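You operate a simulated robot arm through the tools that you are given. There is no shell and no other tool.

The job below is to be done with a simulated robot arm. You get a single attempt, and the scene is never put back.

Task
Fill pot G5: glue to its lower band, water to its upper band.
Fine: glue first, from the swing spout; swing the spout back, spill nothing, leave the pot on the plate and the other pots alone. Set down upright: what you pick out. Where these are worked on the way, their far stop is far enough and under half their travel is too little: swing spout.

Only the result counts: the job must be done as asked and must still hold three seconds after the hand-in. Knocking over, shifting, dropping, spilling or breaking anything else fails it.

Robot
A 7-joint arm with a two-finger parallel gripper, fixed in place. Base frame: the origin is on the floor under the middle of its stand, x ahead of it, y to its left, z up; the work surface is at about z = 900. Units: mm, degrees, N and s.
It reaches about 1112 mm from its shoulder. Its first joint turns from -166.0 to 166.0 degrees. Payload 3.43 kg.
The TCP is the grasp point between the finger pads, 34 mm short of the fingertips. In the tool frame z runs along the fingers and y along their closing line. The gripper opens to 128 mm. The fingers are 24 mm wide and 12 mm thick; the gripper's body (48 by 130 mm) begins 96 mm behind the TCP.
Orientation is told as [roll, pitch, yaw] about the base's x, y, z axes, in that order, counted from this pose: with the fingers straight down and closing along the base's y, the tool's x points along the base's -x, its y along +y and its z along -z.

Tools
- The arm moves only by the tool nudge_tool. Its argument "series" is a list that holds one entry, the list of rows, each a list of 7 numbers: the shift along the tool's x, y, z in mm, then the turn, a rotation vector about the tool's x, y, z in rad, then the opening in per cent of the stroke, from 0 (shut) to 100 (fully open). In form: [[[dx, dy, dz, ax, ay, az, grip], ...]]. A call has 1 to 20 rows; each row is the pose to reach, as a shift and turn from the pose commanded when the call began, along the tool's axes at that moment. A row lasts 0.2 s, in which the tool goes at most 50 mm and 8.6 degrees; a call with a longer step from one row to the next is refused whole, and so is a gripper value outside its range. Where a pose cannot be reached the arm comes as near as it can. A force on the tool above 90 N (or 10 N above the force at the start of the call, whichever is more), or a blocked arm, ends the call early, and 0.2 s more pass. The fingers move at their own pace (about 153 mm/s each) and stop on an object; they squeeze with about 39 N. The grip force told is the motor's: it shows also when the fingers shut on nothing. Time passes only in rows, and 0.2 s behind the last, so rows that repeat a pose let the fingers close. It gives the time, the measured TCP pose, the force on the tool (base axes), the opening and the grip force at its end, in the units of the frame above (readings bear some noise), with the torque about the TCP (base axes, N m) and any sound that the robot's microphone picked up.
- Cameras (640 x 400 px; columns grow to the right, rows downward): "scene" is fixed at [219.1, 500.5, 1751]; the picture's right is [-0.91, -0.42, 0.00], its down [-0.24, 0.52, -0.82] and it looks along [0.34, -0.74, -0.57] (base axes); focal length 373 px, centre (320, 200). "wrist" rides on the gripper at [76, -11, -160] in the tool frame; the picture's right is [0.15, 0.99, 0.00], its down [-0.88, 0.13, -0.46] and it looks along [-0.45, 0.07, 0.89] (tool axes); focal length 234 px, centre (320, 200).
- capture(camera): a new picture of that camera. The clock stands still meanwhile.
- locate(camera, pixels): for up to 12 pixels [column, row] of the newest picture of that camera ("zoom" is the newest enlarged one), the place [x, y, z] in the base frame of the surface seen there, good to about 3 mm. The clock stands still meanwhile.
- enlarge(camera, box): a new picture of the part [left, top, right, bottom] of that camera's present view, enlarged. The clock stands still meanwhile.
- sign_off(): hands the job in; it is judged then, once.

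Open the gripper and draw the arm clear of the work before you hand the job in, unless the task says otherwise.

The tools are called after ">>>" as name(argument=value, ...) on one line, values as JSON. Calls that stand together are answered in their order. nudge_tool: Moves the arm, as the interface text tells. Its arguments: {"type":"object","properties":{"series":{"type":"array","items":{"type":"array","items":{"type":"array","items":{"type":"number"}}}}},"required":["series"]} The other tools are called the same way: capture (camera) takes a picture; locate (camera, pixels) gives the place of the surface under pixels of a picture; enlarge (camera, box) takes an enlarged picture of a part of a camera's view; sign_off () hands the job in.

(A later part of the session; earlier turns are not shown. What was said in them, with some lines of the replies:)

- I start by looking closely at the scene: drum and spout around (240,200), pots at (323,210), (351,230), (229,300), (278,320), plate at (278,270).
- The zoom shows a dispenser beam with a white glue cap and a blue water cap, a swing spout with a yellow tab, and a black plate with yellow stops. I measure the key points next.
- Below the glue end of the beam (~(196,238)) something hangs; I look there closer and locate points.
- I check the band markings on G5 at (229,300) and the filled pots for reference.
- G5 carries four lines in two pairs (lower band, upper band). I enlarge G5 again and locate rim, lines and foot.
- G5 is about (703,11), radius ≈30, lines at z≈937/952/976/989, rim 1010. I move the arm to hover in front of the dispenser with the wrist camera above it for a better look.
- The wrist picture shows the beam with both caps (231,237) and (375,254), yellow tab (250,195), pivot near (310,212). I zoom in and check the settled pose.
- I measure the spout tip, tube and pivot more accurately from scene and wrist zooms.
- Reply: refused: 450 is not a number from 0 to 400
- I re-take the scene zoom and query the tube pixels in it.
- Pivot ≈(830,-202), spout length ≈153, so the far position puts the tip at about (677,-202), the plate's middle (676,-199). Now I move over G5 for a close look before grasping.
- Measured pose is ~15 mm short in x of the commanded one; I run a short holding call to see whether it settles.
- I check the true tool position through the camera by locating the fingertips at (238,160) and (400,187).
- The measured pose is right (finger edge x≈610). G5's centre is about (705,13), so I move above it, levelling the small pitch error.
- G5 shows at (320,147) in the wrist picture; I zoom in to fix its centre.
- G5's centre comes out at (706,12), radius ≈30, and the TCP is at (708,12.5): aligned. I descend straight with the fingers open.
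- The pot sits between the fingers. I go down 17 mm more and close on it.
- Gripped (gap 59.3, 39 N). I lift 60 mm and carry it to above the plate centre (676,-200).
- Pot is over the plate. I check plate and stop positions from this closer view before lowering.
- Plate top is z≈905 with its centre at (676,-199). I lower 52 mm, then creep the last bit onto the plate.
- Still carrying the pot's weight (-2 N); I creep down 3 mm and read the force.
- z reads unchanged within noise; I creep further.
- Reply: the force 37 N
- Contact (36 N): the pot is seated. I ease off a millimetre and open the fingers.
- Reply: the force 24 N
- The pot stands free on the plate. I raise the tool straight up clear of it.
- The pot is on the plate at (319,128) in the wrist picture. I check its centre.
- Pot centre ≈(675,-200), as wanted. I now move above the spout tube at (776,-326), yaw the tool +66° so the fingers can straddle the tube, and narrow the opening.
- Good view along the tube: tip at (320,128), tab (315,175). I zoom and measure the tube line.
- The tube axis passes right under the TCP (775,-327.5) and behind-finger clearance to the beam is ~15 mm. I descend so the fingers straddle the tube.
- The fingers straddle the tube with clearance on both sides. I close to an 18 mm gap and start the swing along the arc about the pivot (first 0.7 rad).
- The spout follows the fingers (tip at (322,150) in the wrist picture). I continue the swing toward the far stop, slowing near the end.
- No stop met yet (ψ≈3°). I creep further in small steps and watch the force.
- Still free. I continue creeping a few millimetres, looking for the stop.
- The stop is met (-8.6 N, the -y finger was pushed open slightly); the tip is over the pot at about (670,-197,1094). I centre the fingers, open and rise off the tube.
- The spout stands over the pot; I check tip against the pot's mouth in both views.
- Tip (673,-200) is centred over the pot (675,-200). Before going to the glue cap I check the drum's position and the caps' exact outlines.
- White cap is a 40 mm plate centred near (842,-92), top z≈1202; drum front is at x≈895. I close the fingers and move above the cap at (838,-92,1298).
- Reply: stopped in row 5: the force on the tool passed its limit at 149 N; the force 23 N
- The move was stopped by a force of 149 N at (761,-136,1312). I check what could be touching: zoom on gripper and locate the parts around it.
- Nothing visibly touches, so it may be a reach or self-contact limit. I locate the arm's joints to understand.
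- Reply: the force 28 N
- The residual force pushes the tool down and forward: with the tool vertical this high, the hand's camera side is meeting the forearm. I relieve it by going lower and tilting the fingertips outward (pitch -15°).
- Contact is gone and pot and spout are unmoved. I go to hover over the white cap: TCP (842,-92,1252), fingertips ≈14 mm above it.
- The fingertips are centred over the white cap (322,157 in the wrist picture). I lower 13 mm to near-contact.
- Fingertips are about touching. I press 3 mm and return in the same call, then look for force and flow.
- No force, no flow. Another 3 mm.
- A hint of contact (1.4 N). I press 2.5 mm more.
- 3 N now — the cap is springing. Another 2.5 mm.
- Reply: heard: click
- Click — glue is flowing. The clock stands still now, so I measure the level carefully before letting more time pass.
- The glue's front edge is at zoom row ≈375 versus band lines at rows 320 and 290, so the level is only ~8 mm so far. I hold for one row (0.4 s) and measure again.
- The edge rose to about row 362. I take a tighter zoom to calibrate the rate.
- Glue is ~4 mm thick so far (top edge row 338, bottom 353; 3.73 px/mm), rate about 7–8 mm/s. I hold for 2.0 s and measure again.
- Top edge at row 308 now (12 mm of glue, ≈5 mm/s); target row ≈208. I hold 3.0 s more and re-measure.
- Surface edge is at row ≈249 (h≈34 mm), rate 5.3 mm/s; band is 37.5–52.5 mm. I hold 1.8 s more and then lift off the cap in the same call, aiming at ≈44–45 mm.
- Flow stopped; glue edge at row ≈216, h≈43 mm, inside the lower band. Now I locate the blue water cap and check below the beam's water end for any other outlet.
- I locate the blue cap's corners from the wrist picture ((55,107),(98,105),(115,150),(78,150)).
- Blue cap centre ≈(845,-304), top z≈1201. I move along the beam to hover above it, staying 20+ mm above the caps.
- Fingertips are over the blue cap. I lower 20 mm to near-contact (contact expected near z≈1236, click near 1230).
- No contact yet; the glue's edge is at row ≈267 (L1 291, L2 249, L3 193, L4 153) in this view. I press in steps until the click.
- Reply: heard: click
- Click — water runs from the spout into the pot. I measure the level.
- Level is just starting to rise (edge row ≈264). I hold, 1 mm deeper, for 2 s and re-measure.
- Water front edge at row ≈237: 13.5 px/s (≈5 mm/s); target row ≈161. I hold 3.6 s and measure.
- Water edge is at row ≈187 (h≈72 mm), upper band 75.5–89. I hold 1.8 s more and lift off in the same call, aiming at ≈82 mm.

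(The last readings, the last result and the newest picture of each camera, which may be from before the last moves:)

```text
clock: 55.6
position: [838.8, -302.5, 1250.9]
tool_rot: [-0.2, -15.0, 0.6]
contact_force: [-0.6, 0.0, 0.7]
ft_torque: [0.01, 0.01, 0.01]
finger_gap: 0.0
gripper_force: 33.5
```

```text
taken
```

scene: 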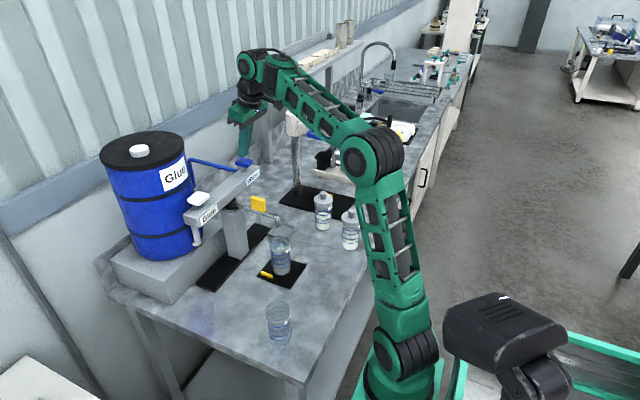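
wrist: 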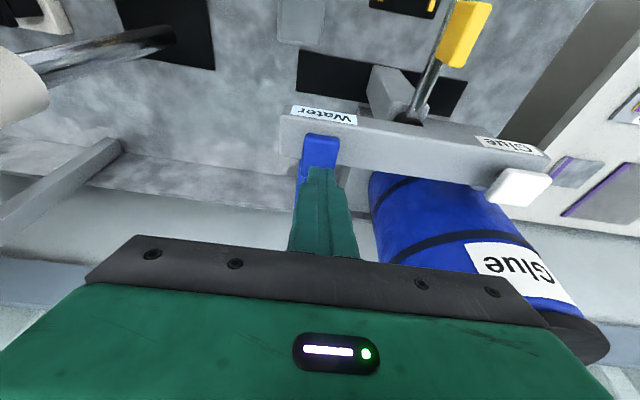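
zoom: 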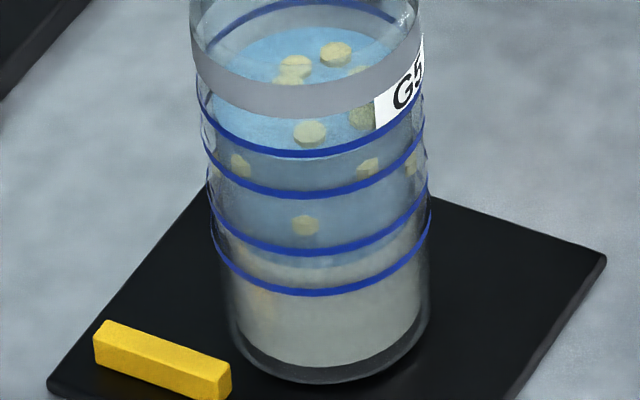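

Water edge now at row ≈159 (h≈82 mm), mid upper band, flow stopped. I move back above the spout tube at (693,-201,1265), levelling the tool and opening the fingers to straddle it again.

>>> nudge_tool(series=[[[18, 8, -14, 0, 0.02, 0, 0], [40, 28, -22, 0, 0.06, 0, 0], [65, 48, -29, 0, 0.11, 0, 0], [90, 68, -36, 0, 0.16, 0, 10], [114, 88, -44, 0, 0.21, 0, 20], [136.5, 103, -51, 0, 0.262, 0, 26], [136.5, 103, -51, 0, 0.262, 0, 26], [136.5, 103, -51, 0, 0.262, 0, 26]]])

>>> capture(camera="wrist")

>>> capture(camera="scene")

```text
clock: 57.4
position: [693.3, -202.2, 1266.1]
tool_rot: [-0.1, 0.0, 0.5]
contact_force: [-0.1, 0.2, -0.4]
ft_torque: [0.0, 0.01, 0.01]
finger_gap: 33.3
gripper_force: 0.0
```

```text
taken
```

wrist: 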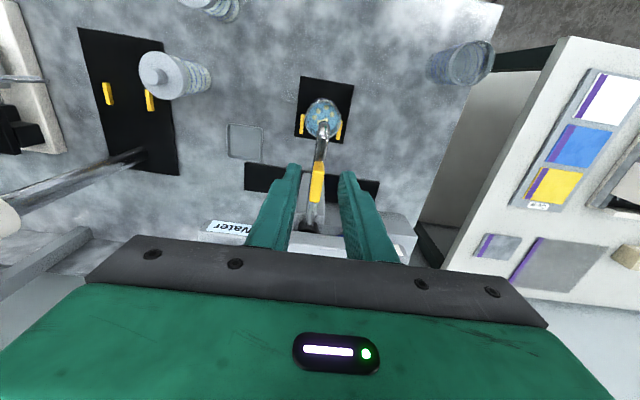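

```text
taken
```

scene: 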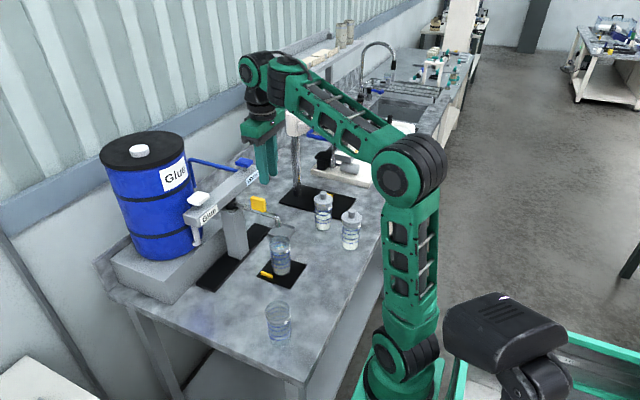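

A faint mark shows near (291,96) beside the plate in the wrist picture; I zoom to check for any spill, and verify tube alignment.

>>> enlarge(camera="wrist", box=[260, 70, 380, 160])

>>> locate(camera="wrist", pixels=[[323, 128], [322, 134], [321, 140], [320, 150], [319, 160], [317, 180], [291, 96]])

>>> enlarge(camera="scene", box=[240, 190, 340, 300])

```text
4.44 times, centred on (320, 115) of wrist
```

zoom: 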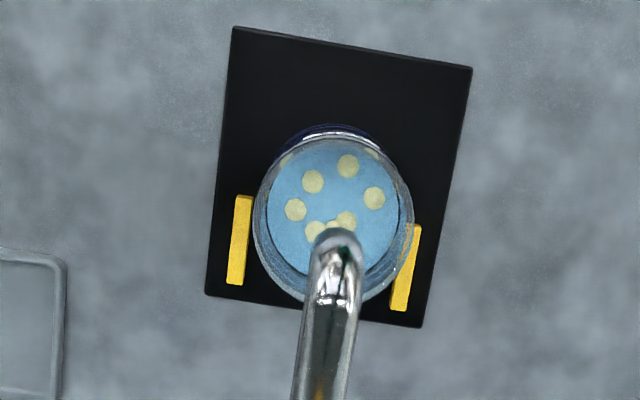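

```text
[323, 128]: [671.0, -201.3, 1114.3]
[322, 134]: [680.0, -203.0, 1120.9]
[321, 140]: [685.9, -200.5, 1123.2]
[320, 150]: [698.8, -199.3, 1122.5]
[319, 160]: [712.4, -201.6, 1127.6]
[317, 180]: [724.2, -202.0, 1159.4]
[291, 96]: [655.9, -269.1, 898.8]
```

```text
3.64 times, centred on (290, 245) of scene
```

zoom: 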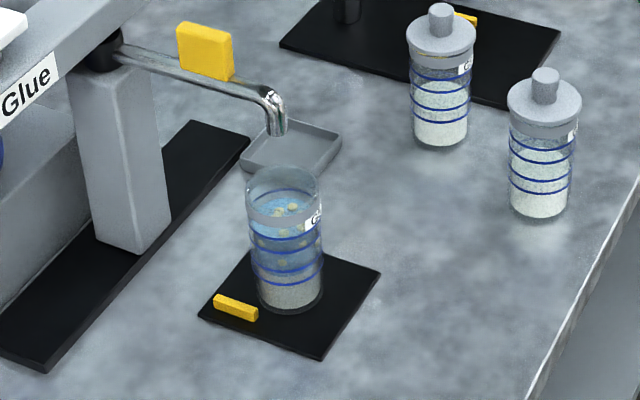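

No spill, and the tube axis (y≈-201) is right under the TCP. I descend to straddle the tube again.

>>> nudge_tool(series=[[[0, 0.5, 30, 0, 0, 0, 26], [0, 0.5, 65, 0, 0, 0, 26], [0, 0.5, 100, 0, 0, 0, 26], [0, 0.5, 122, 0, 0, 0, 26], [0, 0.5, 132, 0, 0, 0, 26], [0, 0.5, 132, 0, 0, 0, 26], [0, 0.5, 132, 0, 0, 0, 18], [0, 0.5, 132, 0, 0, 0, 14], [0, 0.5, 132, 0, 0, 0, 14]]])

>>> capture(camera="wrist")

```text
clock: 59.4
position: [693.4, -201.9, 1132.3]
tool_rot: [0.0, 0.0, 0.5]
contact_force: [-0.2, -0.5, 0.8]
ft_torque: [0.02, 0.0, -0.01]
finger_gap: 18.1
gripper_force: 0.6
```

```text
taken
```

wrist: 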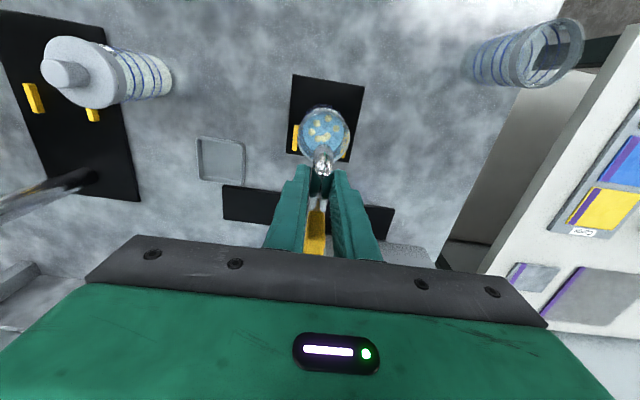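

Straddled. I swing the spout back along the arc, first 0.7 rad.

>>> nudge_tool(series=[[[-0.2, -6.8, 0, 0, 0, -0.05, 14], [-0.7, -13.7, 0, 0, 0, -0.1, 14], [-1.5, -20.5, 0, 0, 0, -0.15, 14], [-2.7, -27.2, 0, 0, 0, -0.2, 14], [-6.1, -40.5, 0, 0, 0, -0.3, 14], [-10.8, -53.4, 0, 0, 0, -0.4, 14], [-16.8, -65.7, 0, 0, 0, -0.5, 14], [-23.9, -77.4, 0, 0, 0, -0.6, 14], [-32.2, -88.3, 0, 0, 0, -0.7, 14], [-32.2, -88.3, 0, 0, 0, -0.7, 14]]])

>>> capture(camera="wrist")

>>> enlarge(camera="scene", box=[220, 150, 340, 290])

```text
clock: 61.6
position: [723.9, -290.9, 1134.6]
tool_rot: [-0.1, -0.1, 40.6]
contact_force: [-0.2, 0.1, -0.9]
ft_torque: [0.0, 0.0, 0.03]
finger_gap: 17.7
gripper_force: 0.0
```

```text
taken
```

wrist: 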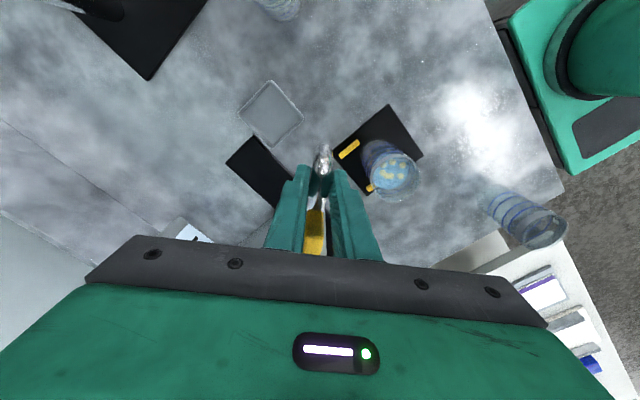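

```text
2.86 times, centred on (280, 220) of scene
```

zoom: 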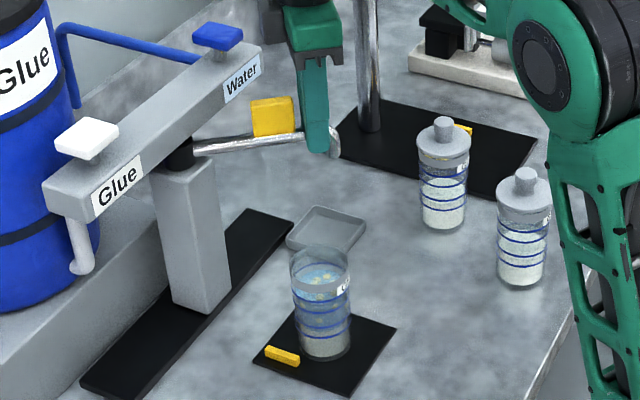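

Halfway back without trouble. I continue to just short of the parked stop.

>>> nudge_tool(series=[[[-0.2, -6.8, 0, 0, 0, -0.05, 14], [-0.7, -13.7, 0, 0, 0, -0.1, 14], [-2.7, -27.2, 0, 0, 0, -0.2, 14], [-6.1, -40.5, 0, 0, 0, -0.3, 14], [-8.3, -47.0, 0, 0, 0, -0.35, 14], [-10.8, -53.4, 0, 0, 0, -0.4, 14], [-10.8, -53.4, 0, 0, 0, -0.4, 14]]])

>>> capture(camera="wrist")

>>> enlarge(camera="scene", box=[220, 140, 320, 240])

```text
clock: 63.2
position: [768.1, -324.1, 1133.9]
tool_rot: [0.0, 0.1, 63.6]
contact_force: [0.2, 0.2, -0.5]
ft_torque: [0.01, 0.0, -0.02]
finger_gap: 18.0
gripper_force: 0.3
```

```text
taken
```

wrist: 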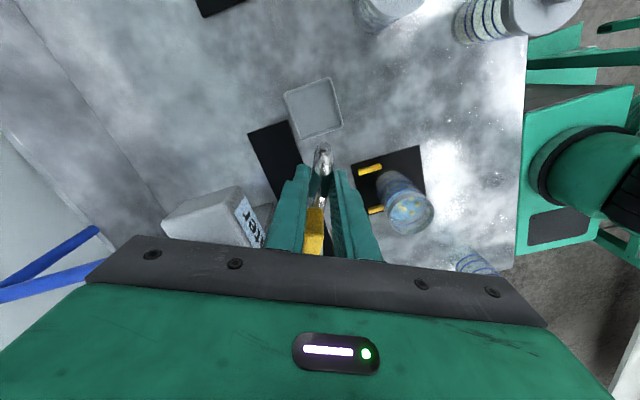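

```text
4.00 times, centred on (270, 190) of scene
```

zoom: 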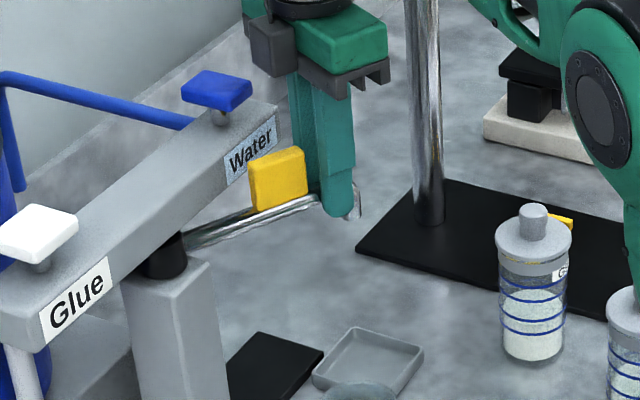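

Close to parked. I creep the last degrees until the stop pushes back.

>>> nudge_tool(series=[[[0, -2.0, 0, 0, 0, -0.015, 14], [0, -4.1, 0, 0, 0, -0.03, 14], [-0.1, -6.2, 0, 0, 0, -0.045, 14], [-0.2, -8.2, 0, 0, 0, -0.06, 14], [-0.2, -8.2, 0, 0, 0, -0.06, 14]]])

```text
clock: 64.4
position: [775.0, -327.1, 1133.9]
tool_rot: [-0.1, 0.1, 67.0]
contact_force: [-0.3, 0.8, 0.1]
ft_torque: [-0.01, 0.02, -0.02]
finger_gap: 18.2
gripper_force: 0.1
```

>>> nudge_tool(series=[[[0, -1.5, 0, 0, 0, -0.01, 14], [0, -3.0, 0, 0, 0, -0.02, 14], [0, -4.5, 0, 0, 0, -0.03, 14], [0, -4.5, 0, 0, 0, -0.03, 14]]])

>>> enlarge(camera="scene", box=[224, 160, 288, 220])

>>> capture(camera="wrist")

```text
clock: 65.4
position: [779.0, -328.6, 1132.9]
tool_rot: [0.0, 0.1, 68.7]
contact_force: [-2.0, -0.1, -1.0]
ft_torque: [0.04, 0.0, -0.02]
finger_gap: 19.3
gripper_force: 0.8
```

```text
6.67 times, centred on (256, 190) of scene
```

zoom: 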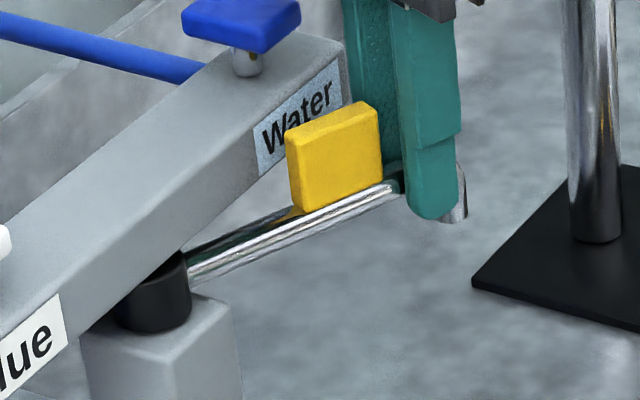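

```text
taken
```

wrist: 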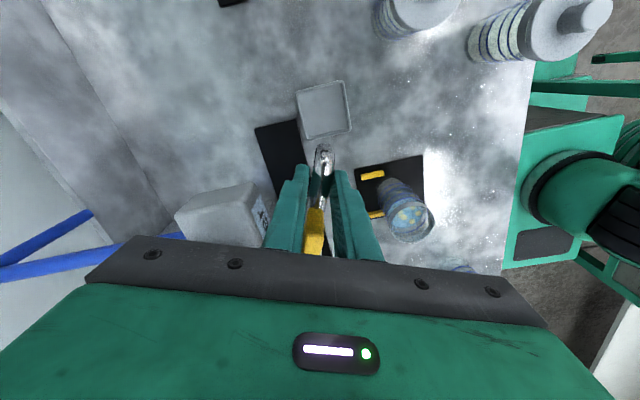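

The stop is reached (gap pushed to 19.3) and the tab is exactly at its original picture position. I centre, open, and rise off the tube.

>>> nudge_tool(series=[[[0, 3.2, 0, 0, 0, 0.03, 18], [0, 3.6, 0, 0, 0, 0.03, 24], [0, 3.6, 0, 0, 0, 0.03, 24], [0, 3.6, -25, 0, 0, 0.03, 24], [0, 3.6, -60, 0, 0, 0.03, 24], [0, 3.6, -100, 0, 0, 0.03, 24], [0, 3.6, -135, 0, 0, 0.03, 24], [0, 3.6, -135, 0, 0, 0.03, 24]]])

>>> capture(camera="wrist")

>>> enlarge(camera="scene", box=[224, 160, 288, 220])

```text
clock: 67.2
position: [777.5, -326.5, 1269.0]
tool_rot: [0.0, 0.1, 67.0]
contact_force: [-0.6, 0.4, 0.9]
ft_torque: [-0.03, -0.04, -0.01]
finger_gap: 30.9
gripper_force: 0.1
```

```text
taken
```

wrist: 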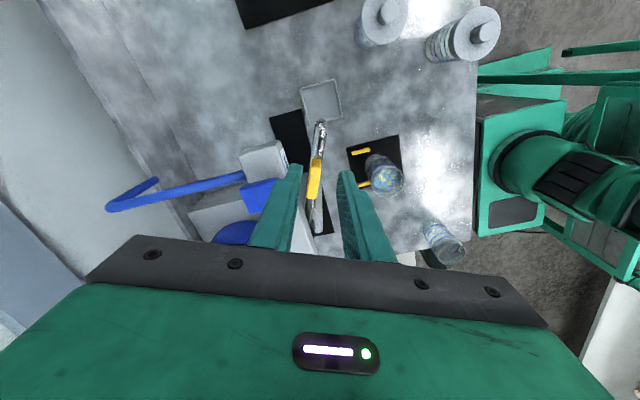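

```text
6.67 times, centred on (256, 190) of scene
```

zoom: 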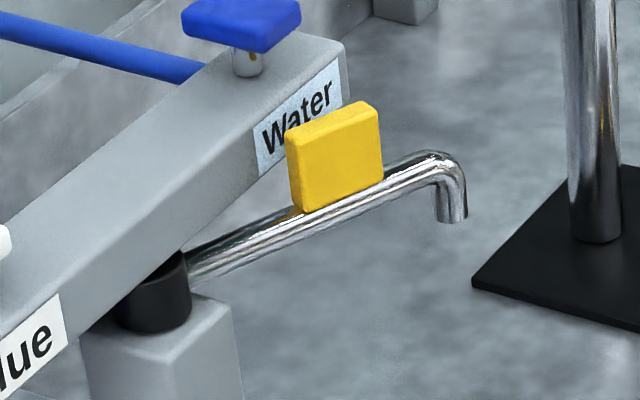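

The spout is parked exactly as at the start. I draw the arm back clear with yaw to zero and the gripper opened.

>>> nudge_tool(series=[[[7, 23, -3, 0, 0, 0.13, 24], [14, 47, -6, 0, 0, 0.26, 24], [20, 70, -10, 0, 0, 0.39, 24], [27, 93, -13, 0, 0, 0.52, 40], [34, 117, -16, 0, 0, 0.65, 60], [41, 140, -20, 0, 0, 0.78, 80], [47, 163, -23, 0, 0, 0.91, 100], [54, 187, -26, 0, 0, 1.04, 100], [61, 210, -30, 0, 0, 1.17, 100], [61, 210, -30, 0, 0, 1.17, 100]]])

>>> capture(camera="scene")

>>> enlarge(camera="scene", box=[200, 180, 320, 340])

>>> enlarge(camera="scene", box=[264, 232, 296, 282])

```text
clock: 69.4
position: [558.0, -299.4, 1299.9]
tool_rot: [-0.1, 0.1, 0.0]
contact_force: [0.6, -0.1, 0.1]
ft_torque: [-0.03, 0.0, -0.04]
finger_gap: 128.1
gripper_force: 0.1
```

```text
taken
```

scene: 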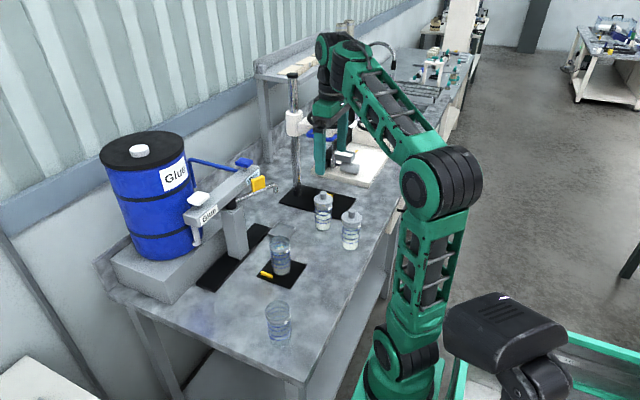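

```text
2.50 times, centred on (260, 260) of scene
```

zoom: 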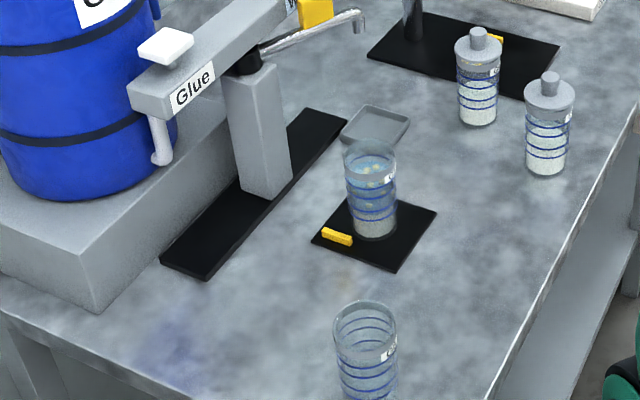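

```text
8.00 times, centred on (280, 257) of scene
```

zoom: 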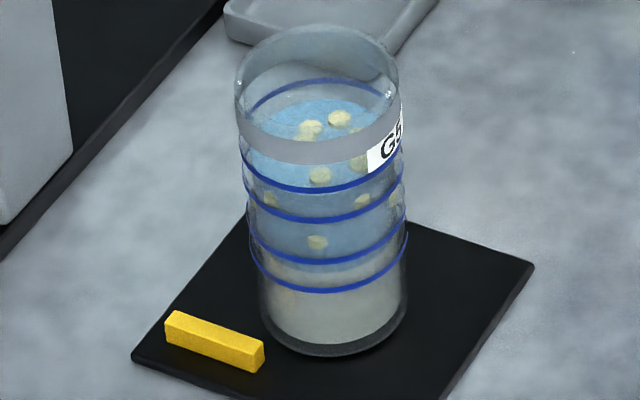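

Everything checks out: glue/water boundary sits between the two lower lines, the water surface between the two upper lines (≈84 mm of 75.5–89), the pot stands upright on the plate, the spout is parked, no spill is visible and the other pots are unmoved. The arm is clear and open, so I hand in.

>>> sign_off()

```text
The job is handed in.
```

Pot G5 is filled and handed in. It stands upright on the plate, with glue in its lower band and water in its upper band.

- **Levels:** read from the camera pictures, the glue is at about 43 mm (band 37.5–52.5 mm). The water surface is at about 83 mm (band 75.5–89 mm).
- **Order and spout:** I swung the spout to its far stop and ran the glue, then the water. I then swung it back to its parked stop, and it looks exactly as it did at the start.
- **Surroundings:** I saw no spill, and the other pots look untouched. The gripper is open and the arm is drawn clear.

- **Force stop:** on the way to the glue cap the tool hit a 149 N limit. The cause looked like the hand meeting the robot's own forearm. I backed off and tilted the tool, and nothing in the scene moved.
- **Lumps in the glue:** pale yellow lumps came out with it and are floating in the filled pot.
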